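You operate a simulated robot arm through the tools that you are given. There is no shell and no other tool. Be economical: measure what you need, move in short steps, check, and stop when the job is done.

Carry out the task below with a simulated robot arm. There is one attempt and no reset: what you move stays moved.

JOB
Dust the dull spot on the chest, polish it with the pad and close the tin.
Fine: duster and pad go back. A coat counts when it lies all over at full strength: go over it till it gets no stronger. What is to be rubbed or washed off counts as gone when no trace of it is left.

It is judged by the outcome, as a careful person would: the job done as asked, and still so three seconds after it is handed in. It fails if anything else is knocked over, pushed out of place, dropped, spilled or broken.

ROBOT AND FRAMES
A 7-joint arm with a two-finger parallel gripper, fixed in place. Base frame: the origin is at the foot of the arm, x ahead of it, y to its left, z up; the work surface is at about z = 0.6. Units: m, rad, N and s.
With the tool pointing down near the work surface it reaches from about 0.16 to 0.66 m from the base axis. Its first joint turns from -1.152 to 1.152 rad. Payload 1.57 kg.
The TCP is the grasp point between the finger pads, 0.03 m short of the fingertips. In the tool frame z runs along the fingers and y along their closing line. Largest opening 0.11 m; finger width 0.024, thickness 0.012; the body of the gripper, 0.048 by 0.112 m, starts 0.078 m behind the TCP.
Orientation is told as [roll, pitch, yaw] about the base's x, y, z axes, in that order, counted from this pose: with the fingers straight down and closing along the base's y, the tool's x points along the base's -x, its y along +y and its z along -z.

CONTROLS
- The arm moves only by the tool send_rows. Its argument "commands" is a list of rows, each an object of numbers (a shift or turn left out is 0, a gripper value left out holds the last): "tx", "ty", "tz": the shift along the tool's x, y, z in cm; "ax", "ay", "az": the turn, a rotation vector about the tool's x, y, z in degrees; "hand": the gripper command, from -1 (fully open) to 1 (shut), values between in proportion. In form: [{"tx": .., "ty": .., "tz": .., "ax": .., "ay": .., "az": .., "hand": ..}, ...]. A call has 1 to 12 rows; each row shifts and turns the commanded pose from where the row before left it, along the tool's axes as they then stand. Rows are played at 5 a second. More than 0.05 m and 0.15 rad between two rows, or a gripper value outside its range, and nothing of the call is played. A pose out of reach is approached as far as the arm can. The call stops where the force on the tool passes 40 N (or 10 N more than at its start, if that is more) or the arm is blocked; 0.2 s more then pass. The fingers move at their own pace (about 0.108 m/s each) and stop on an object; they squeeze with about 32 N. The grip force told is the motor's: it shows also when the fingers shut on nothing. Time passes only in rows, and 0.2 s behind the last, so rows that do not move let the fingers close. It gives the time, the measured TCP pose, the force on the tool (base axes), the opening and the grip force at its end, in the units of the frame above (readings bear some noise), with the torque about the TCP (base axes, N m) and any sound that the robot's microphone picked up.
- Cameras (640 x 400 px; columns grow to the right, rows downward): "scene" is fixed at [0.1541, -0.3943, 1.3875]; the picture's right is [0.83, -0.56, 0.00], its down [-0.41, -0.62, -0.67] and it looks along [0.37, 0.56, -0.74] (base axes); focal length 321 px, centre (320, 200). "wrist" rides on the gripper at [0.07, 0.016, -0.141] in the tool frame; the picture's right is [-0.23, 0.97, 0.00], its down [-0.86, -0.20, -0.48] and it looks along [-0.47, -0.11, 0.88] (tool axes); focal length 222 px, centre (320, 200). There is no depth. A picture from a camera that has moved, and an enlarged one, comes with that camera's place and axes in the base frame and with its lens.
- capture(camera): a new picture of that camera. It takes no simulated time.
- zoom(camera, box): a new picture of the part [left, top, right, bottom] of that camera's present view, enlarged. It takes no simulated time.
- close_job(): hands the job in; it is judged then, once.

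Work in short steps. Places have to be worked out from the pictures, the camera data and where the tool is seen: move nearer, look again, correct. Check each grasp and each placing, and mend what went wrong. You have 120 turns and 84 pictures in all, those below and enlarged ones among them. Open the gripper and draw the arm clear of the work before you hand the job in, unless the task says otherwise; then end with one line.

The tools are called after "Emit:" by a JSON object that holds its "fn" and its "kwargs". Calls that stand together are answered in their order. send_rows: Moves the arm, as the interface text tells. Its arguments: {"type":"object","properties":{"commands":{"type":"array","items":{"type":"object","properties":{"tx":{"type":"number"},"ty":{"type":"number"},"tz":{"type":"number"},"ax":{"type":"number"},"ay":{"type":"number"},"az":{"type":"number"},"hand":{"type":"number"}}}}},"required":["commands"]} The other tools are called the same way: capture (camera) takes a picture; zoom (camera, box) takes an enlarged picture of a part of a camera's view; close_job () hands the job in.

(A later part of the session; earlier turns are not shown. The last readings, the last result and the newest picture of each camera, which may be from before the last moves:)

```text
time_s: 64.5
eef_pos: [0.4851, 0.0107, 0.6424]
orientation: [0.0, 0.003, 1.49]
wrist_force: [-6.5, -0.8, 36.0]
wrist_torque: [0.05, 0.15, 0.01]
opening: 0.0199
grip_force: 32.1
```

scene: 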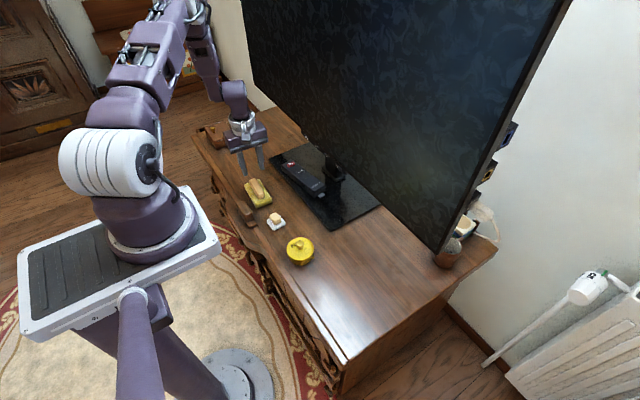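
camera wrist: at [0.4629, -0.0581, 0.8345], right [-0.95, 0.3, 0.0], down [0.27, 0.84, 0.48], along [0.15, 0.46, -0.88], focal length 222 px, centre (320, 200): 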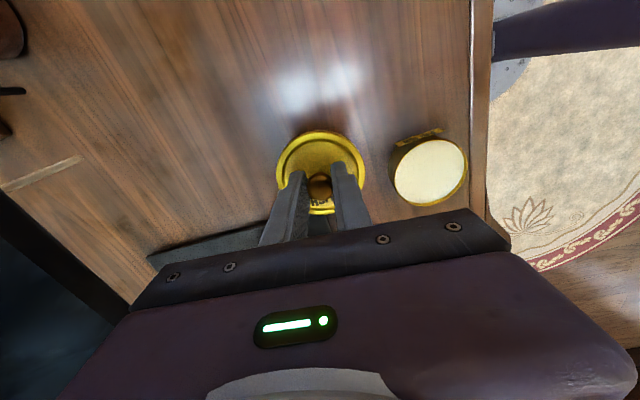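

The lid sits on the wood (grasp TCP z 0.643). I ease off, open to 0.042, and rise.

Emit:
{"fn": "send_rows", "kwargs": {"commands": [{"tz": -0.12}, {"hand": 0.24}, {}, {"tz": -1}, {"tz": -2}, {"tz": -3}, {"tz": -4}, {}]}}

Emit:
{"fn": "zoom", "kwargs": {"camera": "scene", "box": [255, 190, 375, 280]}}

```text
time_s: 66.3
eef_pos: [0.4835, 0.0104, 0.7421]
orientation: [-0.001, 0.001, 1.492]
wrist_force: [0.3, -0.2, -0.7]
wrist_torque: [0.0, 0.0, 0.03]
opening: 0.0417
grip_force: 0.0
```

```text
4.44 times, centred on (315, 235) of scene
camera zoom: at [0.1541, -0.3943, 1.3875], right [0.83, -0.56, 0.0], down [-0.41, -0.62, -0.67], along [0.37, 0.56, -0.74], focal length 1426 px, centre (342, 44)
```

zoom: 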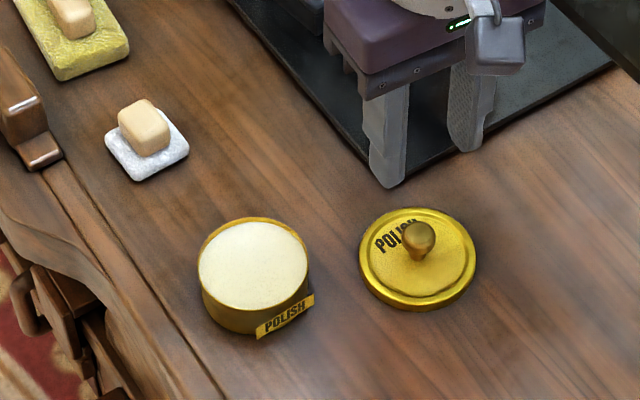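

The lid rests flat beside the tin. Now I go over the pad and look at its handle.

Emit:
{"fn": "send_rows", "kwargs": {"commands": [{"tx": -3.42, "ty": 2.35}, {"tx": -3.42, "ty": 2.35}, {"tx": -3.42, "ty": 2.35}, {"tx": -3.42, "ty": 2.35}, {"tx": -3.42, "ty": 2.35}, {}]}}

Emit:
{"fn": "zoom", "kwargs": {"camera": "wrist", "box": [240, 90, 400, 190]}}

Emit:
{"fn": "zoom", "kwargs": {"camera": "scene", "box": [255, 195, 305, 235]}}

```text
time_s: 67.7
eef_pos: [0.3807, 0.1925, 0.7413]
orientation: [0.001, -0.001, 1.491]
wrist_force: [-0.1, -0.8, -0.3]
wrist_torque: [0.02, -0.01, 0.03]
opening: 0.0419
grip_force: 0.0
```

```text
4.00 times, centred on (320, 140) of wrist
camera zoom: at [0.3583, 0.1243, 0.8838], right [-0.95, 0.3, 0.0], down [0.27, 0.84, 0.48], along [0.15, 0.46, -0.88], focal length 888 px, centre (320, 440)
```

zoom: 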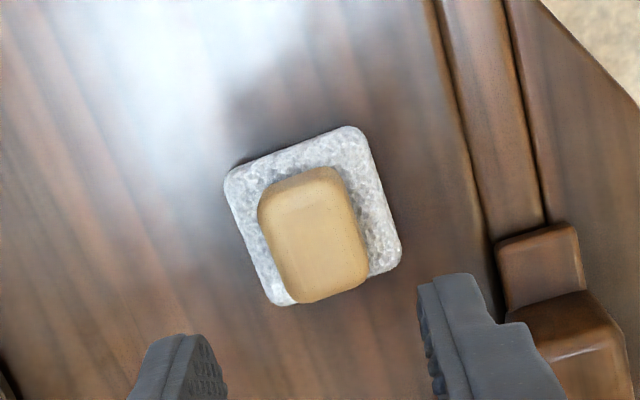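

```text
10.00 times, centred on (280, 215) of scene
camera zoom: at [0.1541, -0.3943, 1.3875], right [0.83, -0.55, 0.0], down [-0.41, -0.62, -0.67], along [0.37, 0.56, -0.74], focal length 3208 px, centre (720, 50)
```

zoom: 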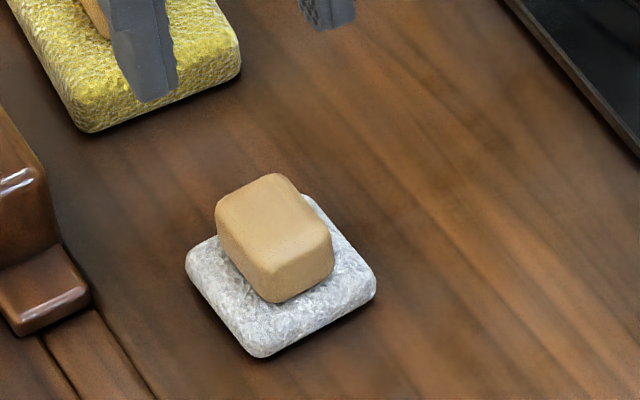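

Handle centre is (0.3815, 0.190), about 2.5 cm wide and nearly aligned. I descend toward it.

Emit:
{"fn": "send_rows", "kwargs": {"commands": [{"tx": 0.25, "hand": 0.2}, {"tz": 3}, {"tz": 3}, {"tz": 1.8}, {"tz": 0.8}, {}]}}

Emit:
{"fn": "zoom", "kwargs": {"camera": "scene", "box": [255, 195, 305, 235]}}

```text
time_s: 69.1
eef_pos: [0.3809, 0.1887, 0.6567]
orientation: [-0.001, 0.001, 1.491]
wrist_force: [-0.1, 1.1, 0.2]
wrist_torque: [-0.02, 0.0, 0.01]
opening: 0.0441
grip_force: 0.0
```

```text
10.00 times, centred on (280, 215) of scene
camera zoom: at [0.1541, -0.3943, 1.3875], right [0.83, -0.56, 0.0], down [-0.41, -0.62, -0.67], along [0.37, 0.56, -0.74], focal length 3208 px, centre (720, 50)
```

zoom: 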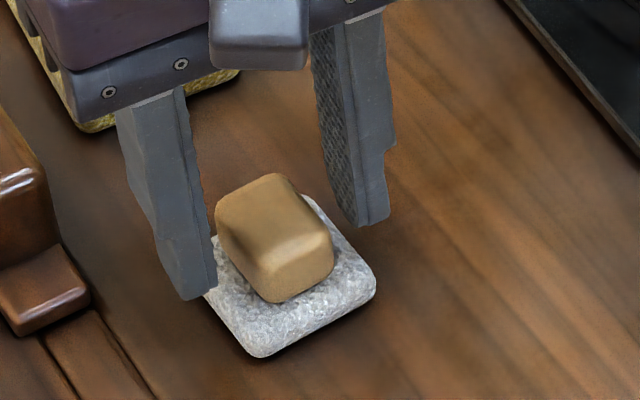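

Straddling fine. Narrow to 0.035 and lower in small steps to just above the pad.

Emit:
{"fn": "send_rows", "kwargs": {"commands": [{"hand": 0.36}, {"tz": 0.3}, {"tz": 0.2}, {"tz": 0.2}, {}]}}

```text
time_s: 70.3
eef_pos: [0.3809, 0.1878, 0.6499]
orientation: [0.0, 0.0, 1.49]
wrist_force: [1.1, -0.6, -0.3]
wrist_torque: [0.0, 0.04, 0.01]
opening: 0.0352
grip_force: 0.0
```

Emit:
{"fn": "send_rows", "kwargs": {"commands": [{"tz": 0.2}, {"tz": 0.2}, {"tz": 0.1}, {}]}}

Emit:
{"fn": "zoom", "kwargs": {"camera": "scene", "box": [255, 195, 305, 235]}}

```text
time_s: 71.3
eef_pos: [0.382, 0.1877, 0.6441]
orientation: [-0.001, 0.001, 1.492]
wrist_force: [0.1, -0.5, -0.1]
wrist_torque: [-0.03, 0.01, 0.02]
opening: 0.0353
grip_force: 0.0
```

```text
10.00 times, centred on (280, 215) of scene
camera zoom: at [0.1541, -0.3943, 1.3875], right [0.83, -0.56, 0.0], down [-0.41, -0.62, -0.67], along [0.37, 0.56, -0.74], focal length 3208 px, centre (720, 50)
```

zoom: 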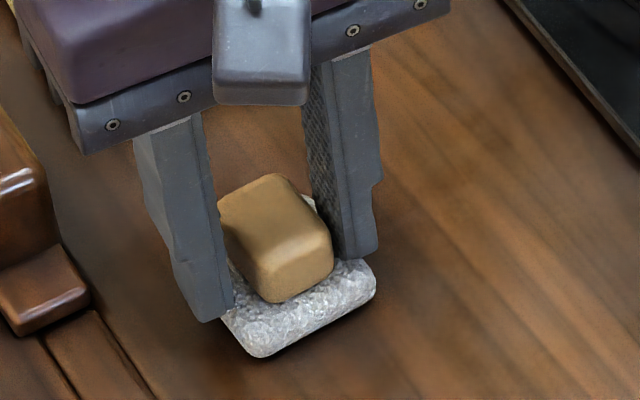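

Fingertips are deep beside the handle at z≈0.614, no contact. Close and lift slowly.

Emit:
{"fn": "send_rows", "kwargs": {"commands": [{"hand": 1}, {}, {}, {}]}}

Emit:
{"fn": "send_rows", "kwargs": {"commands": [{"tz": -0.3}, {"tz": -0.4}, {"tz": -0.6}, {"tz": -1}, {"tz": -1.2}, {"tz": -1.2}, {"tz": -1.2}, {"tz": -1.2}, {"tz": -1.2}, {"tz": -0.8}, {}]}}

Emit:
{"fn": "zoom", "kwargs": {"camera": "scene", "box": [245, 170, 325, 235]}}

```text
time_s: 72.3
eef_pos: [0.3799, 0.1887, 0.6442]
orientation: [0.0, 0.001, 1.491]
wrist_force: [0.1, -0.4, -0.9]
wrist_torque: [-0.02, 0.0, -0.01]
opening: 0.0247
grip_force: 31.9
```

```text
time_s: 74.7
eef_pos: [0.3799, 0.1878, 0.7351]
orientation: [-0.001, 0.001, 1.49]
wrist_force: [-0.3, -0.2, -1.1]
wrist_torque: [-0.03, -0.02, 0.01]
opening: 0.0244
grip_force: 32.4
```

```text
6.15 times, centred on (285, 202) of scene
camera zoom: at [0.1541, -0.3943, 1.3875], right [0.83, -0.56, 0.0], down [-0.41, -0.62, -0.67], along [0.37, 0.56, -0.74], focal length 1974 px, centre (535, 185)
```

zoom: 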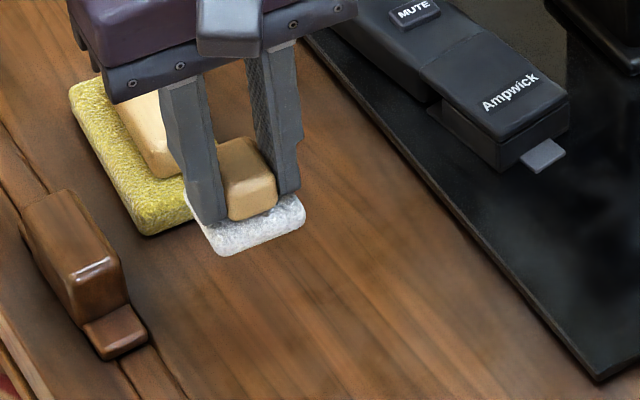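

The pad is held firmly. I carry it over the tin, centre (0.383, 0.0525).

Emit:
{"fn": "send_rows", "kwargs": {"commands": [{"tx": 1.5, "ty": -0.15}, {"tx": 2.5, "ty": -0.26}, {"tx": 3, "ty": -0.31}, {"tx": 3, "ty": -0.31}, {"tx": 2.5, "ty": -0.26}, {"tx": 1, "ty": -0.11}, {}, {"tz": 2}, {"tz": 2}, {}]}}

Emit:
{"fn": "zoom", "kwargs": {"camera": "scene", "box": [265, 210, 335, 270]}}

Emit:
{"fn": "zoom", "kwargs": {"camera": "wrist", "box": [220, 80, 420, 240]}}

```text
time_s: 76.9
eef_pos: [0.3843, 0.0512, 0.6935]
orientation: [0.001, -0.001, 1.491]
wrist_force: [0.2, 0.0, 0.4]
wrist_torque: [0.0, 0.02, 0.0]
opening: 0.025
grip_force: 32.1
```

```text
6.67 times, centred on (300, 240) of scene
camera zoom: at [0.1541, -0.3943, 1.3875], right [0.83, -0.56, 0.0], down [-0.41, -0.62, -0.67], along [0.37, 0.56, -0.74], focal length 2138 px, centre (453, -67)
```

zoom: 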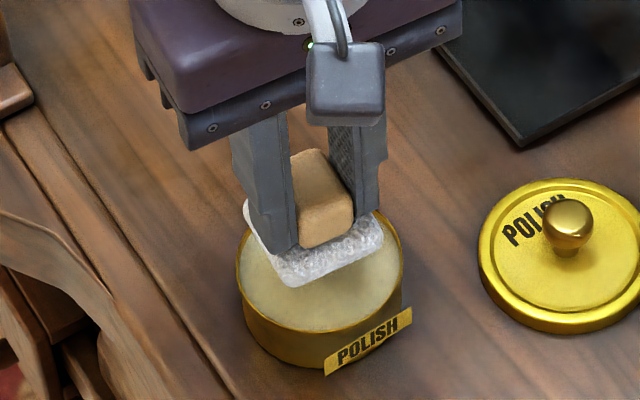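

```text
2.50 times, centred on (320, 160) of wrist
camera zoom: at [0.362, -0.0161, 0.8365], right [-0.95, 0.3, 0.0], down [0.27, 0.84, 0.48], along [0.15, 0.46, -0.88], focal length 555 px, centre (320, 300)
```

zoom: 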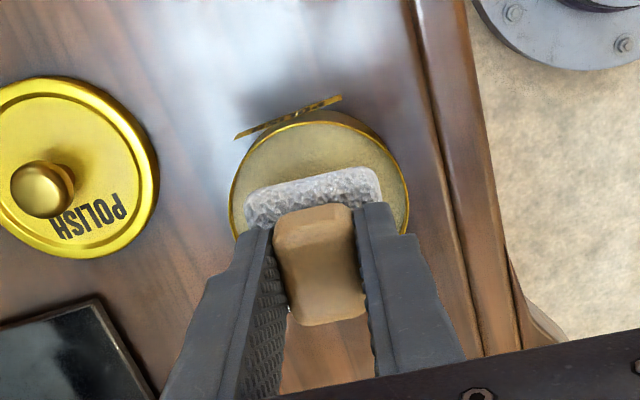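

Pad is over the tin; I correct 2 mm toward -x and lower in small steps into the polish.

Emit:
{"fn": "send_rows", "kwargs": {"commands": [{"ty": 0.2}, {"tz": 0.5}, {"tz": 0.4}, {"tz": 0.3}, {"tz": 0.3}, {"tz": 0.2}, {"tz": 0.2}, {}]}}

Emit:
{"fn": "zoom", "kwargs": {"camera": "scene", "box": [265, 210, 335, 270]}}

```text
time_s: 78.7
eef_pos: [0.3813, 0.0525, 0.6764]
orientation: [-0.002, 0.0, 1.49]
wrist_force: [-0.2, -0.2, -0.8]
wrist_torque: [0.02, -0.01, -0.04]
opening: 0.0249
grip_force: 31.8
```

```text
6.67 times, centred on (300, 240) of scene
camera zoom: at [0.1541, -0.3943, 1.3875], right [0.83, -0.56, 0.0], down [-0.41, -0.62, -0.67], along [0.37, 0.56, -0.74], focal length 2138 px, centre (453, -67)
```

zoom: 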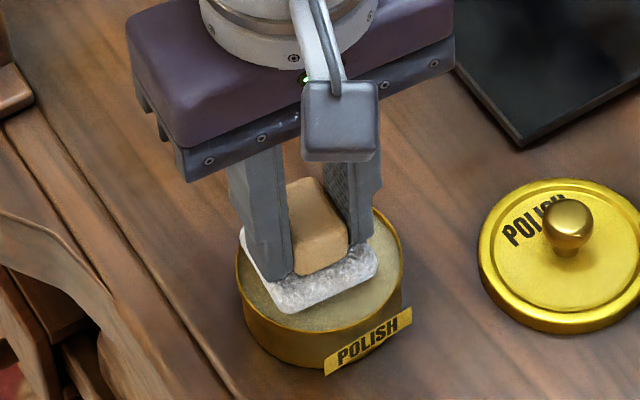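

The pad sits slightly toward the left rim; shift +3 mm x, -2.5 mm y, then lower on.

Emit:
{"fn": "send_rows", "kwargs": {"commands": [{"tx": 0.23, "ty": -0.32}, {"tz": 0.2}, {"tz": 0.2}, {"tz": 0.2}, {}]}}

Emit:
{"fn": "zoom", "kwargs": {"camera": "scene", "box": [265, 210, 335, 270]}}

```text
time_s: 79.5
eef_pos: [0.3853, 0.0503, 0.6752]
orientation: [0.0, 0.003, 1.491]
wrist_force: [-2.6, 0.9, 15.0]
wrist_torque: [0.1, 0.1, 0.02]
opening: 0.0246
grip_force: 32.1
stopped in row 3: the force on the tool passed its limit at 48 N (the readings are from after the stop); the commanded pose is now the measured one
```

```text
6.67 times, centred on (300, 240) of scene
camera zoom: at [0.1538, -0.3943, 1.3875], right [0.83, -0.56, 0.0], down [-0.41, -0.62, -0.67], along [0.37, 0.56, -0.74], focal length 2138 px, centre (453, -67)
```

zoom: 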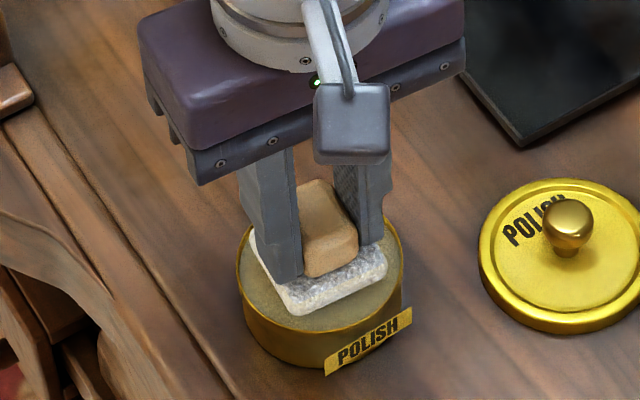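

The pad rests on the polish (15 N). I work it with a tiny wiggle at lighter pressure, then lift to look.

Emit:
{"fn": "send_rows", "kwargs": {"commands": [{"tz": -0.05}, {"tx": 0.3}, {"tx": -0.6}, {"tx": 0.3}, {"ty": 0.3}, {"ty": -0.5}, {"ty": 0.2}, {}]}}

Emit:
{"fn": "send_rows", "kwargs": {"commands": [{"tz": -0.5}, {"tz": -1}, {"tz": -1.5}, {"tz": -1.5}, {"tz": -1}, {}]}}

Emit:
{"fn": "zoom", "kwargs": {"camera": "scene", "box": [265, 200, 335, 260]}}

```text
time_s: 81.3
eef_pos: [0.3848, 0.0506, 0.675]
orientation: [-0.001, 0.001, 1.49]
wrist_force: [-1.7, -4.0, 12.5]
wrist_torque: [-0.16, 0.16, -0.02]
opening: 0.0247
grip_force: 31.4
```

```text
time_s: 82.7
eef_pos: [0.3847, 0.0507, 0.7314]
orientation: [0.0, 0.002, 1.491]
wrist_force: [0.5, 0.0, -1.4]
wrist_torque: [0.03, 0.01, 0.01]
opening: 0.0249
grip_force: 31.8
```

```text
6.67 times, centred on (300, 230) of scene
camera zoom: at [0.1541, -0.3943, 1.3875], right [0.83, -0.56, 0.0], down [-0.41, -0.62, -0.67], along [0.37, 0.56, -0.74], focal length 2138 px, centre (453, 0)
```

zoom: 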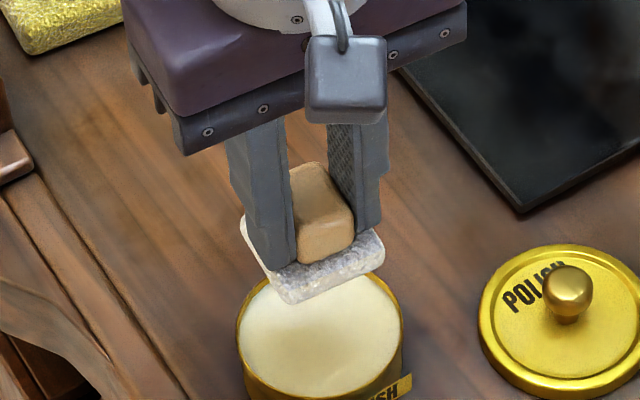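

The pad took up polish. I carry it to the near corner of the spot, (0.385, -0.075), and lower it.

Emit:
{"fn": "send_rows", "kwargs": {"commands": [{"tx": 2, "ty": -0.16}, {"tx": 3, "ty": -0.24}, {"tx": 3, "ty": -0.24}, {"tx": 3, "ty": -0.24}, {"tx": 1.5, "ty": -0.12}, {}, {"tz": 2.5}, {"tz": 2.5}, {"tz": 2}, {"tz": 0.8}, {}]}}

Emit:
{"fn": "send_rows", "kwargs": {"commands": [{"tz": 0.4}, {"tz": 0.2}, {"tz": 0.1}, {}]}}

```text
time_s: 85.1
eef_pos: [0.3841, -0.0737, 0.6516]
orientation: [0.0, 0.001, 1.491]
wrist_force: [0.4, 0.1, -0.4]
wrist_torque: [-0.01, -0.01, -0.02]
opening: 0.0244
grip_force: 31.8
```

```text
time_s: 86.1
eef_pos: [0.3859, -0.075, 0.6453]
orientation: [0.001, 0.002, 1.49]
wrist_force: [0.2, 0.5, -0.2]
wrist_torque: [0.02, 0.0, -0.02]
opening: 0.0246
grip_force: 32.1
```

Emit:
{"fn": "send_rows", "kwargs": {"commands": [{"tz": 0.1}, {"tz": 0.1}, {}]}}

```text
time_s: 86.9
eef_pos: [0.3856, -0.076, 0.6447]
orientation: [0.001, 0.002, 1.489]
wrist_force: [-1.9, 1.5, 19.2]
wrist_torque: [0.17, 0.09, 0.0]
opening: 0.0246
grip_force: 31.7
```

Contact at 19 N. First pass: along +x at y≈-0.075, step -y 2 cm, back along -x.

Emit:
{"fn": "send_rows", "kwargs": {"commands": [{"tz": -0.03, "ty": -2, "tx": -0.16}, {"ty": -2, "tx": -0.16}, {"ty": -2, "tx": -0.16}, {"ty": -2, "tx": -0.16}, {"ty": -2, "tx": -0.16}, {"ty": -2, "tx": -0.16}, {}]}}

Emit:
{"fn": "zoom", "kwargs": {"camera": "scene", "box": [290, 230, 430, 320]}}

```text
time_s: 87.4
eef_pos: [0.4067, -0.0745, 0.6432]
orientation: [0.003, 0.006, 1.489]
wrist_force: [-0.1, 0.9, 14.8]
wrist_torque: [0.28, -0.14, -0.01]
opening: 0.0248
grip_force: 31.7
stopped in row 2: the force on the tool passed its limit at 43 N (the readings are from after the stop); the commanded pose is now the measured one
```

```text
4.44 times, centred on (360, 275) of scene
camera zoom: at [0.1539, -0.3943, 1.3875], right [0.83, -0.56, 0.0], down [-0.41, -0.62, -0.67], along [0.37, 0.56, -0.74], focal length 1426 px, centre (142, -133)
```

zoom: 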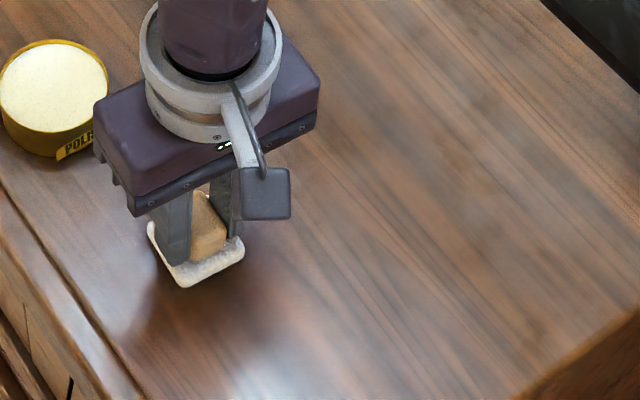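

Force spiked; I ease off 0.7 mm and go on slower.

Emit:
{"fn": "send_rows", "kwargs": {"commands": [{"tz": -0.07, "ay": -0.3}, {"ty": -1.4, "tx": -0.11}, {"ty": -1.4, "tx": -0.11}, {"ty": -1.4, "tx": -0.11}, {"ty": -1.4, "tx": -0.11}, {"ty": -1.4, "tx": -0.11}, {"ty": -1.4, "tx": -0.11}, {"ty": -1.4, "tx": -0.11}, {}]}}

Emit:
{"fn": "zoom", "kwargs": {"camera": "scene", "box": [290, 230, 430, 320]}}

```text
time_s: 89.4
eef_pos: [0.5048, -0.0748, 0.6438]
orientation: [0.003, -0.001, 1.488]
wrist_force: [-2.3, 1.1, 9.1]
wrist_torque: [-0.08, -0.06, -0.07]
opening: 0.0249
grip_force: 32.1
```

```text
4.44 times, centred on (360, 275) of scene
camera zoom: at [0.1539, -0.3943, 1.3875], right [0.83, -0.56, 0.0], down [-0.41, -0.62, -0.67], along [0.37, 0.56, -0.74], focal length 1426 px, centre (142, -133)
```

zoom: 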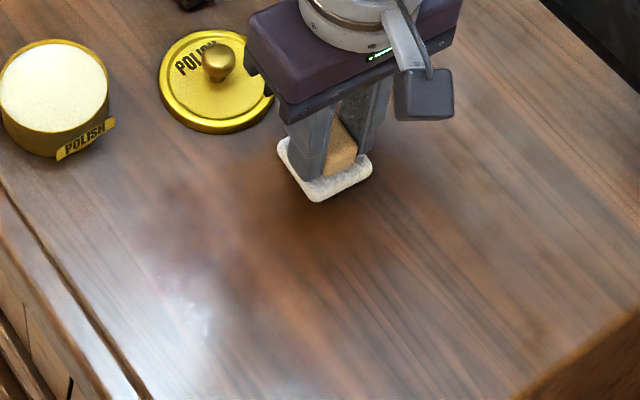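

Good contact (9 N). Step 2 cm to -y and stroke back toward -x.

Emit:
{"fn": "send_rows", "kwargs": {"commands": [{"tx": 1.8, "ty": -0.15}, {"ty": 1.5, "tx": 0.12}, {"ty": 1.5, "tx": 0.12}, {"ty": 1.5, "tx": 0.12}, {"ty": 1.5, "tx": 0.12}, {"ty": 1.5, "tx": 0.12}, {"ty": 1.5, "tx": 0.12}, {"ty": 1.5, "tx": 0.12}, {"ty": 1.5, "tx": 0.12}, {"ty": 0.5, "tx": 0.04}, {}]}}

Emit:
{"fn": "zoom", "kwargs": {"camera": "scene", "box": [290, 230, 430, 320]}}

```text
time_s: 91.8
eef_pos: [0.3789, -0.0932, 0.6447]
orientation: [0.005, 0.001, 1.488]
wrist_force: [1.4, -0.3, 0.1]
wrist_torque: [0.0, 0.01, -0.01]
opening: 0.0247
grip_force: 31.8
```

```text
4.44 times, centred on (360, 275) of scene
camera zoom: at [0.1541, -0.3943, 1.3875], right [0.83, -0.56, 0.0], down [-0.41, -0.62, -0.67], along [0.37, 0.56, -0.74], focal length 1426 px, centre (142, -133)
```

zoom: 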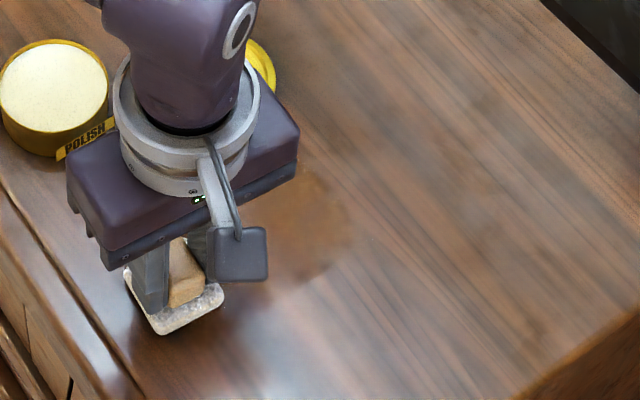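

A warm polished patch is showing. Contact got light here; I press 0.6 mm more, step -y and stroke +x.

Emit:
{"fn": "send_rows", "kwargs": {"commands": [{"tz": 0.06}, {"tx": 1.8, "ty": -0.15}, {"ty": -1.5, "tx": -0.12}, {"ty": -1.5, "tx": -0.12}, {"ty": -1.5, "tx": -0.12}, {"ty": -1.5, "tx": -0.12}, {"ty": -1.5, "tx": -0.12}, {"ty": -1.5, "tx": -0.12}, {"ty": -1.5, "tx": -0.12}, {"ty": -1.5, "tx": -0.12}, {"ty": -0.6, "tx": -0.05}, {}]}}

Emit:
{"fn": "send_rows", "kwargs": {"commands": [{"tx": 1.8, "ty": -0.15}, {"ty": 1.5, "tx": 0.12}, {"ty": 1.5, "tx": 0.12}, {"ty": 1.5, "tx": 0.12}, {"ty": 1.5, "tx": 0.12}, {"ty": 1.5, "tx": 0.12}, {"ty": 1.5, "tx": 0.12}, {"ty": 1.5, "tx": 0.12}, {"ty": 1.5, "tx": 0.12}, {"ty": 0.5, "tx": 0.04}, {}]}}

Emit:
{"fn": "zoom", "kwargs": {"camera": "scene", "box": [290, 230, 430, 320]}}

```text
time_s: 93.8
eef_pos: [0.4801, -0.1139, 0.6442]
orientation: [0.007, 0.001, 1.489]
wrist_force: [-3.0, 1.8, 17.9]
wrist_torque: [0.1, -0.12, 0.04]
opening: 0.0246
grip_force: 31.3
stopped in row 9: the force on the tool passed its limit at 47 N (the readings are from after the stop); the commanded pose is now the measured one
```

```text
time_s: 96.2
eef_pos: [0.3531, -0.1318, 0.6433]
orientation: [0.009, 0.001, 1.488]
wrist_force: [0.4, -0.1, 4.4]
wrist_torque: [-0.03, -0.14, 0.03]
opening: 0.0247
grip_force: 31.3
```

```text
4.44 times, centred on (360, 275) of scene
camera zoom: at [0.154, -0.3943, 1.3875], right [0.83, -0.56, 0.0], down [-0.41, -0.62, -0.67], along [0.37, 0.56, -0.74], focal length 1426 px, centre (142, -133)
```

zoom: 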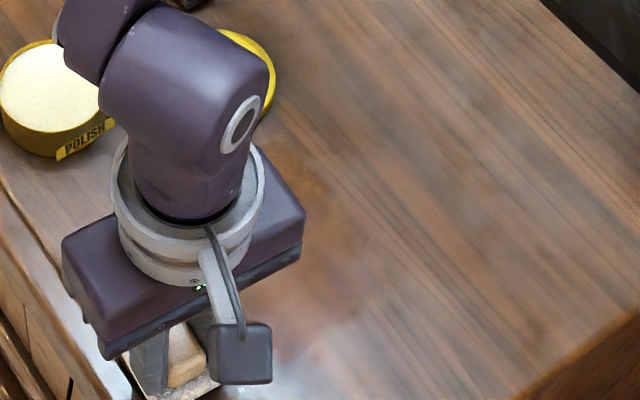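

Polish coat is growing. I level the tool and continue with a stroke at y≈-0.15.

Emit:
{"fn": "send_rows", "kwargs": {"commands": [{"ax": 0.5, "ty": -1, "tx": -0.08}, {"tx": 1.8, "ty": -0.15}, {"ty": -1.5, "tx": -0.12}, {"ty": -1.5, "tx": -0.12}, {"ty": -1.5, "tx": -0.12}, {"ty": -1.5, "tx": -0.12}, {"ty": -1.5, "tx": -0.12}, {"ty": -1.5, "tx": -0.12}, {"ty": -1.5, "tx": -0.12}, {"ty": -1.5, "tx": -0.12}, {"ty": -1.5, "tx": -0.12}, {}]}}

Emit:
{"fn": "send_rows", "kwargs": {"commands": [{"tz": -1}, {"tz": -2}, {"tz": -3}, {"tx": -4, "tz": -2}, {"tx": -4, "tz": -2}, {"tx": -4}, {"tx": -4}, {}]}}

Emit:
{"fn": "zoom", "kwargs": {"camera": "scene", "box": [290, 230, 430, 320]}}

Emit:
{"fn": "capture", "kwargs": {"camera": "wrist"}}

```text
time_s: 98.8
eef_pos: [0.4997, -0.1493, 0.6453]
orientation: [-0.002, 0.002, 1.489]
wrist_force: [0.7, 0.3, -0.6]
wrist_torque: [-0.01, -0.01, 0.01]
opening: 0.025
grip_force: 32.4
```

```text
time_s: 100.5
eef_pos: [0.5113, 0.0118, 0.7418]
orientation: [-0.001, 0.002, 1.49]
wrist_force: [0.8, 0.9, -0.1]
wrist_torque: [0.0, -0.01, 0.02]
opening: 0.0248
grip_force: 31.8
```

```text
4.44 times, centred on (360, 275) of scene
camera zoom: at [0.1541, -0.3943, 1.3875], right [0.83, -0.55, 0.0], down [-0.41, -0.62, -0.67], along [0.37, 0.56, -0.74], focal length 1426 px, centre (142, -133)
```

zoom: 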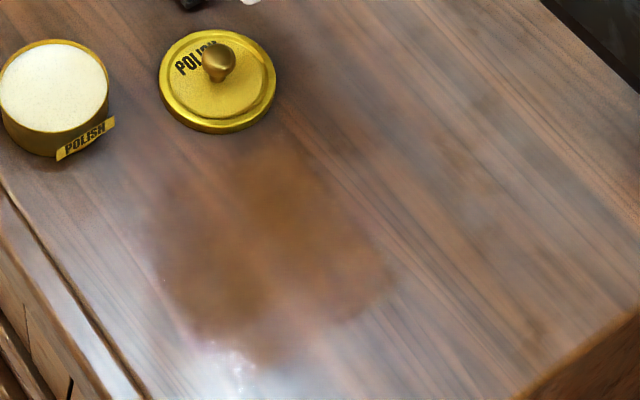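

```text
30 pictures are left
camera wrist: at [0.4889, -0.0561, 0.8841], right [-0.95, 0.31, 0.0], down [0.27, 0.84, 0.48], along [0.15, 0.45, -0.88], focal length 222 px, centre (320, 200)
```

wrist: 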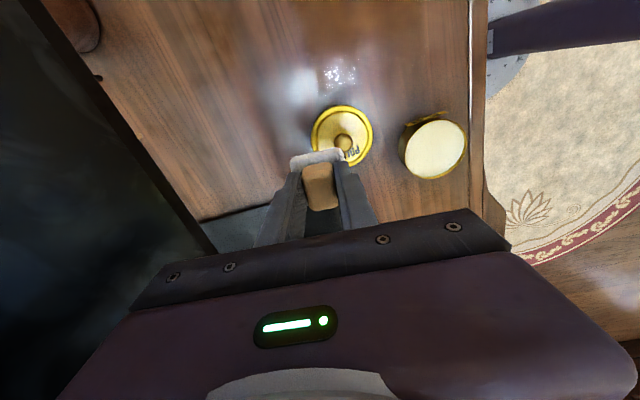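

The coat shows as a warm, glossy patch but is uneven (weaker at the left and lower right). I reload the pad at the tin.

Emit:
{"fn": "send_rows", "kwargs": {"commands": [{"tx": -0.57, "ty": 2.58}, {"tx": -0.57, "ty": 2.58}, {"tx": -0.57, "ty": 2.58}, {"tx": -0.57, "ty": 2.58}, {"tx": -0.57, "ty": 2.58}, {}, {"tz": 2.5}, {"tz": 2}, {"tz": 1}, {}]}}

```text
time_s: 102.8
eef_pos: [0.3853, 0.0479, 0.6862]
orientation: [-0.004, 0.002, 1.489]
wrist_force: [0.7, -0.1, -0.7]
wrist_torque: [0.01, 0.04, 0.03]
opening: 0.025
grip_force: 32.2
```

Over the tin; y is 2.5 mm low, I correct it and touch down on the polish.

Emit:
{"fn": "send_rows", "kwargs": {"commands": [{"tx": -0.25}, {"tz": 0.5}, {"tz": 0.3}, {"tz": 0.15}, {"tz": 0.1}, {}]}}

```text
time_s: 104.2
eef_pos: [0.3851, 0.0508, 0.6779]
orientation: [-0.001, 0.001, 1.491]
wrist_force: [-0.8, -0.4, -0.3]
wrist_torque: [-0.01, 0.01, -0.01]
opening: 0.025
grip_force: 31.8
```

Emit:
{"fn": "send_rows", "kwargs": {"commands": [{"tz": 0.15}, {"tz": 0.1}, {}]}}

```text
time_s: 105.0
eef_pos: [0.3854, 0.0524, 0.6756]
orientation: [-0.002, 0.001, 1.488]
wrist_force: [0.3, -1.3, 0.1]
wrist_torque: [0.0, 0.01, 0.02]
opening: 0.0247
grip_force: 32.2
```

Emit:
{"fn": "send_rows", "kwargs": {"commands": [{"tz": 0.1}, {"tz": 0.05}, {}]}}

```text
time_s: 105.8
eef_pos: [0.3856, 0.0523, 0.6746]
orientation: [-0.002, 0.002, 1.488]
wrist_force: [-1.4, -0.1, 31.1]
wrist_torque: [0.66, 0.28, 0.06]
opening: 0.025
grip_force: 32.2
```

Firm contact with the polish. A small wiggle, then lift and carry to (0.378, -0.07).

Emit:
{"fn": "send_rows", "kwargs": {"commands": [{"tz": -0.07}, {"tx": 0.3}, {"tx": -0.6}, {"tx": 0.3}, {"tz": -0.5}, {"tz": -1.5}, {"tz": -2}, {"tz": -1}, {}]}}

Emit:
{"fn": "send_rows", "kwargs": {"commands": [{"tx": 2}, {"tx": 3}, {"tx": 3}, {"tx": 3}, {"tx": 1.2}, {}, {"tz": 2.5}, {"tz": 2.5}, {"tz": 2}, {"tz": 0.6}, {}]}}

```text
time_s: 107.8
eef_pos: [0.3846, 0.0519, 0.7245]
orientation: [-0.001, 0.002, 1.49]
wrist_force: [-0.5, -0.8, 0.3]
wrist_torque: [-0.01, 0.0, 0.0]
opening: 0.0248
grip_force: 32.1
```

```text
time_s: 110.2
eef_pos: [0.3759, -0.0681, 0.6467]
orientation: [-0.002, 0.003, 1.489]
wrist_force: [-0.2, 0.6, 0.1]
wrist_torque: [0.01, -0.05, 0.02]
opening: 0.0246
grip_force: 32.0
```

Emit:
{"fn": "send_rows", "kwargs": {"commands": [{"tz": 0.15}, {"tz": 0.1}, {}]}}

```text
time_s: 111.0
eef_pos: [0.3761, -0.071, 0.6461]
orientation: [-0.002, 0.002, 1.488]
wrist_force: [0.8, 0.7, 0.6]
wrist_torque: [0.03, -0.02, 0.02]
opening: 0.0249
grip_force: 32.2
```

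Emit:
{"fn": "send_rows", "kwargs": {"commands": [{"tz": 0.08}, {"tz": 0.05}, {}]}}

```text
time_s: 111.8
eef_pos: [0.3765, -0.069, 0.6465]
orientation: [0.0, 0.002, 1.489]
wrist_force: [1.2, 0.2, 0.3]
wrist_torque: [-0.02, -0.03, -0.01]
opening: 0.0249
grip_force: 31.3
```

Emit:
{"fn": "send_rows", "kwargs": {"commands": [{"tz": 0.1}, {}, {}]}}

```text
time_s: 112.5
eef_pos: [0.3754, -0.0701, 0.645]
orientation: [0.0, 0.004, 1.489]
wrist_force: [-0.4, 0.3, -1.0]
wrist_torque: [0.0, -0.01, 0.04]
opening: 0.0248
grip_force: 32.3
```

Emit:
{"fn": "send_rows", "kwargs": {"commands": [{"tz": 0.1}, {}]}}

```text
time_s: 113.2
eef_pos: [0.3755, -0.0691, 0.6437]
orientation: [-0.001, 0.002, 1.489]
wrist_force: [-1.2, 1.4, 24.1]
wrist_torque: [-0.31, 0.2, 0.01]
opening: 0.0247
grip_force: 31.7
```

Contact, 24 N. Second coat: strokes at y -0.07, then -0.09.

Emit:
{"fn": "send_rows", "kwargs": {"commands": [{"tz": -0.04, "ty": -1.4, "tx": -0.11}, {"ty": -1.4, "tx": -0.11}, {"ty": -1.4, "tx": -0.11}, {"ty": -1.4, "tx": -0.11}, {"ty": -1.4, "tx": -0.11}, {"ty": -1.4, "tx": -0.11}, {"ty": -1.4, "tx": -0.11}, {"ty": -1.4, "tx": -0.11}, {"ty": -1.4, "tx": -0.11}, {}]}}

Emit:
{"fn": "send_rows", "kwargs": {"commands": [{"tx": 1.7, "ty": -0.14}, {"ty": 1.5, "tx": 0.12}, {"ty": 1.5, "tx": 0.12}, {"ty": 1.5, "tx": 0.12}, {"ty": 1.5, "tx": 0.12}, {"ty": 1.5, "tx": 0.12}, {"ty": 1.5, "tx": 0.12}, {"ty": 1.5, "tx": 0.12}, {"ty": 1.5, "tx": 0.12}, {"ty": 0.8, "tx": 0.06}, {}]}}

```text
time_s: 115.3
eef_pos: [0.5011, -0.0698, 0.6446]
orientation: [-0.003, 0.001, 1.491]
wrist_force: [0.0, -0.3, -0.1]
wrist_torque: [0.01, 0.01, 0.01]
opening: 0.0251
grip_force: 32.0
```

```text
time_s: 117.8
eef_pos: [0.374, -0.0868, 0.6442]
orientation: [-0.002, 0.0, 1.49]
wrist_force: [0.1, 1.1, -0.5]
wrist_torque: [-0.05, 0.0, -0.01]
opening: 0.0247
grip_force: 32.3
```

Contact was lost after easing. Press 0.7 mm deeper and redo these strokes, checking force midway.

Emit:
{"fn": "send_rows", "kwargs": {"commands": [{"tz": 0.07}, {"ty": -1.4, "tx": -0.11}, {"ty": -1.4, "tx": -0.11}, {"ty": -1.4, "tx": -0.11}]}}

Emit:
{"fn": "send_rows", "kwargs": {"commands": [{"ty": -1.4, "tx": -0.11}, {"ty": -1.4, "tx": -0.11}, {"ty": -1.4, "tx": -0.11}, {"ty": -1.4, "tx": -0.11}, {"ty": -1.4, "tx": -0.11}, {"ty": -1.0, "tx": -0.08}]}}

```text
time_s: 118.7
eef_pos: [0.4072, -0.0888, 0.6444]
orientation: [0.003, 0.007, 1.487]
wrist_force: [-1.6, 1.1, 16.7]
wrist_torque: [0.06, -0.08, 0.0]
opening: 0.0247
grip_force: 32.0
stopped in row 4: the force on the tool passed its limit at 42 N (the readings are from after the stop); the commanded pose is now the measured one
```

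```text
time_s: 119.8
eef_pos: [0.4648, -0.0888, 0.6432]
orientation: [0.004, 0.003, 1.486]
wrist_force: [-2.3, 0.7, 16.0]
wrist_torque: [0.12, -0.09, 0.01]
opening: 0.0247
grip_force: 32.0
stopped in row 5: the force on the tool passed its limit at 41 N (the readings are from after the stop); the commanded pose is now the measured one
```

Good contact now. Finish this stroke with a trace less pressure, then back at y≈-0.075.

Emit:
{"fn": "send_rows", "kwargs": {"commands": [{"tz": -0.03, "ty": -1.2, "tx": -0.1}, {"ty": -1.2, "tx": -0.1}, {"ty": -1.2, "tx": -0.1}, {"tx": -1.5, "ty": 0.12}, {"ty": 1.3, "tx": 0.1}, {"ty": 1.3, "tx": 0.1}, {"ty": 1.3, "tx": 0.1}, {"ty": 1.3, "tx": 0.1}, {"ty": 1.3, "tx": 0.1}]}}

Emit:
{"fn": "send_rows", "kwargs": {"commands": [{"ty": 1.3, "tx": 0.1}, {"ty": 1.3, "tx": 0.1}, {"ty": 1.3, "tx": 0.1}, {"ty": 1.3, "tx": 0.1}]}}

```text
time_s: 121.8
eef_pos: [0.4354, -0.0728, 0.6433]
orientation: [0.005, 0.006, 1.487]
wrist_force: [4.7, -0.2, 13.7]
wrist_torque: [0.03, -0.4, -0.04]
opening: 0.0246
grip_force: 31.5
```

```text
time_s: 122.8
eef_pos: [0.3827, -0.0718, 0.6446]
orientation: [0.006, 0.006, 1.489]
wrist_force: [-0.1, -0.2, -0.1]
wrist_torque: [-0.02, 0.0, -0.02]
opening: 0.0248
grip_force: 32.1
```

Tilt drift of 6 mrad causes the height loss; I level the tool, press, and continue with strokes at y≈-0.09 / -0.11.

Emit:
{"fn": "send_rows", "kwargs": {"commands": [{"ax": 0.34, "ay": -0.36, "tz": 0.08}, {"tz": 0.05}, {}]}}

```text
time_s: 123.5
eef_pos: [0.3828, -0.0738, 0.644]
orientation: [-0.001, 0.0, 1.485]
wrist_force: [-1.7, 1.2, 30.1]
wrist_torque: [-0.21, 0.21, -0.05]
opening: 0.0248
grip_force: 31.5
```

Emit:
{"fn": "send_rows", "kwargs": {"commands": [{"tz": -0.02, "ty": -1.3, "tx": -0.11}, {"ty": -1.3, "tx": -0.11}, {"ty": 1.3, "tx": 0.11}, {"ty": 1.6, "tx": 0.14}, {"tx": 2, "ty": -0.17}, {"ty": -1.3, "tx": -0.11}, {"ty": -1.3, "tx": -0.11}, {"ty": 1.3, "tx": 0.11}, {"ty": 1.3, "tx": 0.11}, {"tx": 2, "ty": -0.17}]}}

Emit:
{"fn": "send_rows", "kwargs": {"commands": [{"ty": -1.3, "tx": -0.11}, {"ty": -1.3, "tx": -0.11}, {"ty": -1.3, "tx": -0.11}, {"ty": -1.3, "tx": -0.11}, {"ty": -1.3, "tx": -0.11}, {"ty": -1.3, "tx": -0.11}, {"ty": -1.3, "tx": -0.11}, {"ty": -1.3, "tx": -0.11}, {"ty": -1.3, "tx": -0.11}, {"ty": -1, "tx": -0.1}]}}

```text
time_s: 123.8
eef_pos: [0.3839, -0.0738, 0.6441]
orientation: [0.005, 0.003, 1.488]
wrist_force: [-2.8, 3.9, 19.1]
wrist_torque: [-0.01, -0.09, 0.06]
opening: 0.0246
grip_force: 32.1
stopped in row 1: the force on the tool passed its limit at 50 N (the readings are from after the stop); the commanded pose is now the measured one
```

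```text
time_s: 125.4
eef_pos: [0.4718, -0.0748, 0.6441]
orientation: [0.005, 0.004, 1.488]
wrist_force: [-2.3, 1.1, 16.3]
wrist_torque: [-0.02, -0.17, 0.04]
opening: 0.0246
grip_force: 31.9
stopped in row 7: the force on the tool passed its limit at 43 N (the readings are from after the stop); the commanded pose is now the measured one
```

A good stroke at y -0.074. Continue: finish to x≈0.50, step to y≈-0.092, and return.

Emit:
{"fn": "send_rows", "kwargs": {"commands": [{"tz": -0.03, "ty": -1.2, "tx": -0.1}, {"ty": -1.2, "tx": -0.1}, {"ty": -0.6, "tx": -0.05}, {"tx": 1.8, "ty": -0.15}, {"ty": 1.3, "tx": 0.11}, {"ty": 1.3, "tx": 0.11}, {"ty": 1.3, "tx": 0.11}, {"ty": 1.3, "tx": 0.11}, {"ty": 1.3, "tx": 0.11}, {"ty": 1.3, "tx": 0.11}]}}

Emit:
{"fn": "send_rows", "kwargs": {"commands": [{"ty": 1.3, "tx": 0.11, "tz": 0.03}, {"ty": 1.3, "tx": 0.11}, {"ty": 1.3, "tx": 0.11}, {"ty": 1, "tx": 0.08}, {}]}}

```text
time_s: 127.6
eef_pos: [0.4232, -0.0923, 0.6446]
orientation: [0.008, 0.002, 1.486]
wrist_force: [-0.1, -0.7, 0.6]
wrist_torque: [-0.01, -0.02, -0.02]
opening: 0.0246
grip_force: 32.5
```

```text
time_s: 128.8
eef_pos: [0.3743, -0.0932, 0.6437]
orientation: [0.006, 0.003, 1.485]
wrist_force: [-0.6, 0.3, -0.4]
wrist_torque: [-0.01, -0.04, 0.02]
opening: 0.025
grip_force: 31.8
```

Lost contact again when returning; re-level and press back on.

Emit:
{"fn": "send_rows", "kwargs": {"commands": [{"ax": 0.4, "ay": -0.15, "tz": 0.07}, {"tz": 0.05}, {}]}}

```text
time_s: 129.5
eef_pos: [0.3759, -0.0927, 0.6428]
orientation: [-0.001, 0.0, 1.487]
wrist_force: [-2.3, 3.1, 14.7]
wrist_torque: [-0.06, 0.09, -0.02]
opening: 0.0248
grip_force: 31.4
stopped in row 3: the force on the tool passed its limit at 43 N (the readings are from after the stop); the commanded pose is now the measured one
```

Level and in contact at ~15 N. Stroke +x at y≈-0.093 and come back at -0.111.

Emit:
{"fn": "send_rows", "kwargs": {"commands": [{"ty": -1.3, "tx": -0.11}, {"ty": -1.3, "tx": -0.11}, {"ty": -1.3, "tx": -0.11}, {"ty": -1.3, "tx": -0.11}, {"ty": -1.3, "tx": -0.11}, {"ty": -1.3, "tx": -0.11}, {"ty": -1.3, "tx": -0.11}, {"ty": -1.3, "tx": -0.11}, {"ty": -1.3, "tx": -0.11}, {"ty": -0.8, "tx": -0.07}]}}

Emit:
{"fn": "send_rows", "kwargs": {"commands": [{"tx": 1.8, "ty": -0.15}, {"ty": 1.3, "tx": 0.11}, {"ty": 1.3, "tx": 0.11}, {"ty": 1.3, "tx": 0.11}, {"ty": 1.3, "tx": 0.11}, {"ty": 1.3, "tx": 0.11}]}}

```text
time_s: 131.7
eef_pos: [0.5008, -0.0915, 0.6441]
orientation: [-0.004, 0.002, 1.488]
wrist_force: [-8.2, 0.4, 21.3]
wrist_torque: [0.0, 0.41, -0.01]
opening: 0.0247
grip_force: 32.1
```

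```text
time_s: 133.1
eef_pos: [0.4363, -0.1103, 0.6431]
orientation: [-0.004, -0.001, 1.486]
wrist_force: [9.7, 0.7, 21.3]
wrist_torque: [-0.08, -0.12, 0.04]
opening: 0.0248
grip_force: 32.5
```

Excellent: steady ~20 N contact. Continue the raster: finish -x, step to y≈-0.128, and go +x.

Emit:
{"fn": "send_rows", "kwargs": {"commands": [{"ty": 1.3, "tx": 0.11}, {"ty": 1.3, "tx": 0.11}, {"ty": 1.3, "tx": 0.11}, {"ty": 1.3, "tx": 0.11}, {"ty": 1, "tx": 0.08}, {"tx": 1.8, "ty": -0.15}, {"ty": -1.3, "tx": -0.11}, {"ty": -1.3, "tx": -0.11}, {"ty": -1.3, "tx": -0.11}, {"ty": -1.3, "tx": -0.11}]}}

Emit:
{"fn": "send_rows", "kwargs": {"commands": [{"ty": -1.3, "tx": -0.11}, {"ty": -1.3, "tx": -0.11}, {"ty": -1.3, "tx": -0.11}, {"ty": -1.3, "tx": -0.11}, {"ty": -1.3, "tx": -0.11}, {"ty": -1, "tx": -0.08}, {"tx": 1.8, "ty": -0.15}, {"ty": 1.3, "tx": 0.11}, {"ty": 1.3, "tx": 0.11}, {"ty": 1.3, "tx": 0.11}]}}

Emit:
{"fn": "send_rows", "kwargs": {"commands": [{"ty": 1.3, "tx": 0.11}, {"ty": 1.3, "tx": 0.11}, {"ty": 1.3, "tx": 0.11}, {"ty": 1.3, "tx": 0.11}, {"ty": 1.3, "tx": 0.11}, {"ty": 1.3, "tx": 0.11}]}}

```text
time_s: 133.7
eef_pos: [0.4154, -0.1113, 0.6424]
orientation: [-0.004, 0.001, 1.487]
wrist_force: [-1.9, 2.5, 13.9]
wrist_torque: [0.06, 0.33, 0.0]
opening: 0.0247
grip_force: 32.0
stopped in row 2: the force on the tool passed its limit at 41 N (the readings are from after the stop); the commanded pose is now the measured one
```

```text
time_s: 135.8
eef_pos: [0.4503, -0.13, 0.6433]
orientation: [-0.005, 0.002, 1.485]
wrist_force: [0.3, 0.1, 0.6]
wrist_torque: [0.0, 0.02, -0.01]
opening: 0.0248
grip_force: 32.6
```

```text
time_s: 137.2
eef_pos: [0.3754, -0.1315, 0.6447]
orientation: [-0.008, -0.001, 1.485]
wrist_force: [7.8, 0.4, 19.1]
wrist_torque: [0.02, 0.03, -0.03]
opening: 0.0248
grip_force: 31.9
```

Contact is good here. I level and stroke +x at y≈-0.131.

Emit:
{"fn": "send_rows", "kwargs": {"commands": [{"ax": -0.4, "ty": -1.3, "tx": -0.11}, {"ty": -1.3, "tx": -0.11}, {"ty": -1.3, "tx": -0.11}, {"ty": -1.3, "tx": -0.11}, {"ty": -1.3, "tx": -0.11}, {"ty": -1.3, "tx": -0.11}, {"ty": -1.3, "tx": -0.11}, {"ty": -1.3, "tx": -0.11}, {"ty": -1.3, "tx": -0.11}, {"ty": -0.8, "tx": -0.08}]}}

```text
time_s: 138.3
eef_pos: [0.4263, -0.1293, 0.6435]
orientation: [0.0, 0.004, 1.485]
wrist_force: [-2.0, 1.1, 12.5]
wrist_torque: [0.08, -0.06, 0.01]
opening: 0.0248
grip_force: 32.2
stopped in row 5: the force on the tool passed its limit at 43 N (the readings are from after the stop); the commanded pose is now the measured one
```

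Emit:
{"fn": "send_rows", "kwargs": {"commands": [{"ty": -1.3, "tx": -0.11}, {"ty": -1.3, "tx": -0.11}, {"ty": -1.3, "tx": -0.11}, {"ty": -1.3, "tx": -0.11}, {"ty": -1.3, "tx": -0.11}, {"ty": -1.0, "tx": -0.08}]}}

```text
time_s: 139.7
eef_pos: [0.5006, -0.1303, 0.6432]
orientation: [0.002, 0.002, 1.485]
wrist_force: [-2.6, -0.1, 5.2]
wrist_torque: [-0.05, 0.01, 0.01]
opening: 0.0249
grip_force: 32.2
```

Now the last lane, y≈-0.15, back along -x with a hair more pressure.

Emit:
{"fn": "send_rows", "kwargs": {"commands": [{"tx": 1.9, "ty": -0.15, "tz": 0.03}, {"ty": 1.3, "tx": 0.11}, {"ty": 1.3, "tx": 0.11}, {"ty": 1.3, "tx": 0.11}, {"ty": 1.3, "tx": 0.11}, {"ty": 1.3, "tx": 0.11}]}}

Emit:
{"fn": "send_rows", "kwargs": {"commands": [{"ty": 1.3, "tx": 0.11}, {"ty": 1.3, "tx": 0.11}, {"ty": 1.3, "tx": 0.11}, {"ty": 1.3, "tx": 0.11}, {"ty": 1, "tx": 0.08}]}}

```text
time_s: 141.1
eef_pos: [0.4367, -0.1502, 0.6438]
orientation: [0.002, 0.005, 1.486]
wrist_force: [10.1, -1.4, 25.1]
wrist_torque: [0.04, -0.41, -0.02]
opening: 0.0249
grip_force: 32.2
```

```text
time_s: 142.1
eef_pos: [0.3858, -0.1506, 0.644]
orientation: [0.001, 0.005, 1.486]
wrist_force: [-2.8, 2.0, 10.4]
wrist_torque: [0.09, 0.12, 0.03]
opening: 0.0246
grip_force: 31.9
stopped in row 5: the force on the tool passed its limit at 40 N (the readings are from after the stop); the commanded pose is now the measured one
```

Good contact all along. Now the near half of the y≈-0.111 lane: shift +y 4 cm while rubbing, stroke +x, then lift off and look.

Emit:
{"fn": "send_rows", "kwargs": {"commands": [{"tx": -1.3, "ty": 0.25, "ay": -0.25}, {"tx": -1.3, "ty": 0.25}, {"tx": -1.3, "ty": 0.15}, {"ty": -1.3, "tx": -0.11}, {"ty": -1.3, "tx": -0.11}, {"ty": -1.3, "tx": -0.11}, {"ty": -1.3, "tx": -0.11}]}}

Emit:
{"fn": "send_rows", "kwargs": {"commands": [{"tz": -1}, {"tz": -2}, {"tz": -3, "tx": -2}, {"tz": -2, "tx": -4}, {"tx": -4, "ty": 1}, {"tx": -4, "ty": 1}, {"tx": -2, "ty": 1}, {}]}}

Emit:
{"fn": "zoom", "kwargs": {"camera": "scene", "box": [290, 230, 430, 320]}}

```text
time_s: 143.7
eef_pos: [0.4294, -0.1121, 0.6432]
orientation: [0.003, -0.001, 1.485]
wrist_force: [-2.4, 1.2, 12.5]
wrist_torque: [-0.1, -0.02, -0.02]
opening: 0.0246
grip_force: 31.9
stopped in row 7: the force on the tool passed its limit at 41 N (the readings are from after the stop); the commanded pose is now the measured one
```

```text
time_s: 145.5
eef_pos: [0.4119, 0.0516, 0.7237]
orientation: [0.004, 0.0, 1.483]
wrist_force: [0.1, 0.0, -0.7]
wrist_torque: [0.01, 0.03, 0.03]
opening: 0.0248
grip_force: 32.3
```

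```text
4.44 times, centred on (360, 275) of scene
camera zoom: at [0.1541, -0.3943, 1.3875], right [0.83, -0.55, 0.0], down [-0.41, -0.62, -0.67], along [0.37, 0.56, -0.74], focal length 1426 px, centre (142, -133)
```

zoom: 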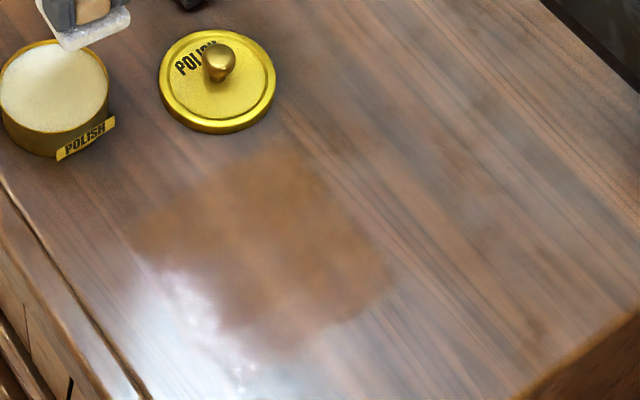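

The coat is now darker and more even, though the lower-left is hidden in glare. To be sure it is at full strength I reload and do another full round.

Emit:
{"fn": "send_rows", "kwargs": {"commands": [{"ty": 2.68, "tx": 0.3, "ax": 0.2}, {}, {"tz": 2}, {"tz": 1.5}, {"tz": 0.8}, {"tz": 0.2}, {}]}}

```text
time_s: 147.1
eef_pos: [0.3849, 0.0503, 0.6802]
orientation: [0.001, 0.001, 1.485]
wrist_force: [0.7, -0.2, -0.4]
wrist_torque: [-0.01, -0.03, 0.0]
opening: 0.0248
grip_force: 31.5
```

Emit:
{"fn": "send_rows", "kwargs": {"commands": [{"tz": 0.3}, {"tz": 0.15}, {"tz": 0.1}, {"tz": 0.1}, {}]}}

```text
time_s: 147.9
eef_pos: [0.3859, 0.0491, 0.6748]
orientation: [-0.001, -0.002, 1.486]
wrist_force: [-3.7, 1.1, 17.3]
wrist_torque: [0.43, 0.1, 0.08]
opening: 0.025
grip_force: 32.6
stopped in row 3: the force on the tool passed its limit at 45 N (the readings are from after the stop); the commanded pose is now the measured one
```

In contact with the polish. Wiggle, lift, and carry to the start corner again.

Emit:
{"fn": "send_rows", "kwargs": {"commands": [{"tz": -0.03}, {"tx": 0.3}, {"tx": -0.6}, {"tx": 0.3}, {"tz": -0.5}, {"tz": -1.5}, {"tz": -2}, {"tz": -1}, {}]}}

Emit:
{"fn": "send_rows", "kwargs": {"commands": [{"tx": 2}, {"tx": 3, "ty": -0.1}, {"tx": 3, "ty": -0.1}, {"tx": 2.6}, {"tx": 1.2}, {}, {"tz": 2.5}, {"tz": 2.5}, {"tz": 2}, {"tz": 0.8}, {"tz": 0.1}, {}]}}

```text
time_s: 149.9
eef_pos: [0.3863, 0.0508, 0.7234]
orientation: [-0.002, -0.003, 1.483]
wrist_force: [1.1, -0.2, 0.4]
wrist_torque: [0.01, 0.02, 0.02]
opening: 0.0251
grip_force: 32.3
```

```text
time_s: 152.5
eef_pos: [0.3794, -0.0678, 0.6454]
orientation: [-0.002, -0.001, 1.486]
wrist_force: [0.1, 0.3, 0.2]
wrist_torque: [-0.03, 0.05, -0.02]
opening: 0.0247
grip_force: 31.8
```

Emit:
{"fn": "send_rows", "kwargs": {"commands": [{"tz": 0.1}, {"tz": 0.07}, {"tz": 0.06}, {"tz": 0.05}, {}]}}

```text
time_s: 153.5
eef_pos: [0.379, -0.0677, 0.6436]
orientation: [0.0, 0.0, 1.483]
wrist_force: [-0.6, 2.1, 14.6]
wrist_torque: [-0.14, 0.08, -0.02]
opening: 0.0248
grip_force: 31.9
stopped in row 5: the force on the tool passed its limit at 42 N (the readings are from after the stop); the commanded pose is now the measured one
```

Level with ~15 N. Stroke +x at y≈-0.068.

Emit:
{"fn": "send_rows", "kwargs": {"commands": [{"ty": -1.3, "tx": -0.11}, {"ty": -1.3, "tx": -0.11}, {"ty": -1.3, "tx": -0.11}, {"ty": -1.3, "tx": -0.11}, {"ty": -1.3, "tx": -0.11}, {"ty": -1.3, "tx": -0.11}, {"ty": -1.3, "tx": -0.11}, {"ty": -1.3, "tx": -0.11}, {"ty": -1.3, "tx": -0.11}, {"ty": -0.6, "tx": -0.05}]}}

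```text
time_s: 155.7
eef_pos: [0.503, -0.0676, 0.6438]
orientation: [-0.004, 0.001, 1.484]
wrist_force: [-0.1, 1.2, 1.5]
wrist_torque: [-0.06, 0.07, -0.01]
opening: 0.025
grip_force: 32.0
```

Step to y≈-0.085 with slightly more pressure and return.

Emit:
{"fn": "send_rows", "kwargs": {"commands": [{"tx": 1.7, "ty": -0.15, "tz": 0.04}, {"ty": 1.3, "tx": 0.11}, {"ty": 1.3, "tx": 0.11}, {"ty": 1.3, "tx": 0.11}, {"ty": 1.3, "tx": 0.11}, {"ty": 1.3, "tx": 0.11}, {"ty": 1.3, "tx": 0.11}, {"ty": 1.3, "tx": 0.11}, {"ty": 1.3, "tx": 0.11}, {"ty": 1.3, "tx": 0.11}, {"ty": 0.8, "tx": 0.08}]}}

```text
time_s: 158.1
eef_pos: [0.3775, -0.0856, 0.6438]
orientation: [-0.004, -0.001, 1.484]
wrist_force: [13.2, -0.2, 32.5]
wrist_torque: [-0.16, -0.25, 0.04]
opening: 0.0248
grip_force: 32.0
```

Strong contact. Step to y≈-0.102, ease a little, stroke +x.

Emit:
{"fn": "send_rows", "kwargs": {"commands": [{"tx": 1.7, "ty": -0.15, "tz": -0.02, "ax": -0.2}, {"ty": -1.3, "tx": -0.11}, {"ty": -1.3, "tx": -0.11}, {"ty": -1.3, "tx": -0.11}, {"ty": -1.3, "tx": -0.11}, {"ty": -1.3, "tx": -0.11}, {"ty": -1.3, "tx": -0.11}, {"ty": -1.3, "tx": -0.11}, {"ty": -1.3, "tx": -0.11}, {"ty": -1.3, "tx": -0.11}, {"ty": -0.6, "tx": -0.05}]}}

```text
time_s: 158.4
eef_pos: [0.3774, -0.0873, 0.6435]
orientation: [-0.001, -0.008, 1.488]
wrist_force: [-1.4, 2.8, 15.1]
wrist_torque: [-0.14, 0.13, -0.03]
opening: 0.0247
grip_force: 31.9
stopped in row 1: the force on the tool passed its limit at 52 N (the readings are from after the stop); the commanded pose is now the measured one
```

Stopped at the start; re-level pitch and repeat the lane with less pressure.

Emit:
{"fn": "send_rows", "kwargs": {"commands": [{"tz": -0.03, "ay": 0.42}, {"tx": 1, "ty": -0.08}, {"tx": 0.6, "ty": -0.05}, {"ty": -1.3, "tx": -0.11}, {"ty": -1.3, "tx": -0.11}, {"ty": -1.3, "tx": -0.11}, {"ty": -1.3, "tx": -0.11}, {"ty": -1.3, "tx": -0.11}]}}

```text
time_s: 160.2
eef_pos: [0.4427, -0.1017, 0.6453]
orientation: [-0.003, 0.0, 1.49]
wrist_force: [-0.1, 0.0, -0.2]
wrist_torque: [-0.01, -0.01, 0.04]
opening: 0.0247
grip_force: 31.9
```

Contact lost; press 0.8 mm and stroke back and on.

Emit:
{"fn": "send_rows", "kwargs": {"commands": [{"tz": 0.05}, {"tz": 0.04}, {"ty": 1.3, "tx": 0.11}, {"ty": 1.3, "tx": 0.11}, {"ty": 1.3, "tx": 0.11}, {"ty": 1.3, "tx": 0.11}, {"ty": 1.3, "tx": 0.11}]}}

```text
time_s: 161.8
eef_pos: [0.3778, -0.1018, 0.6441]
orientation: [-0.006, 0.0, 1.487]
wrist_force: [6.5, 0.7, 15.6]
wrist_torque: [-0.02, -0.04, 0.0]
opening: 0.0249
grip_force: 31.9
```

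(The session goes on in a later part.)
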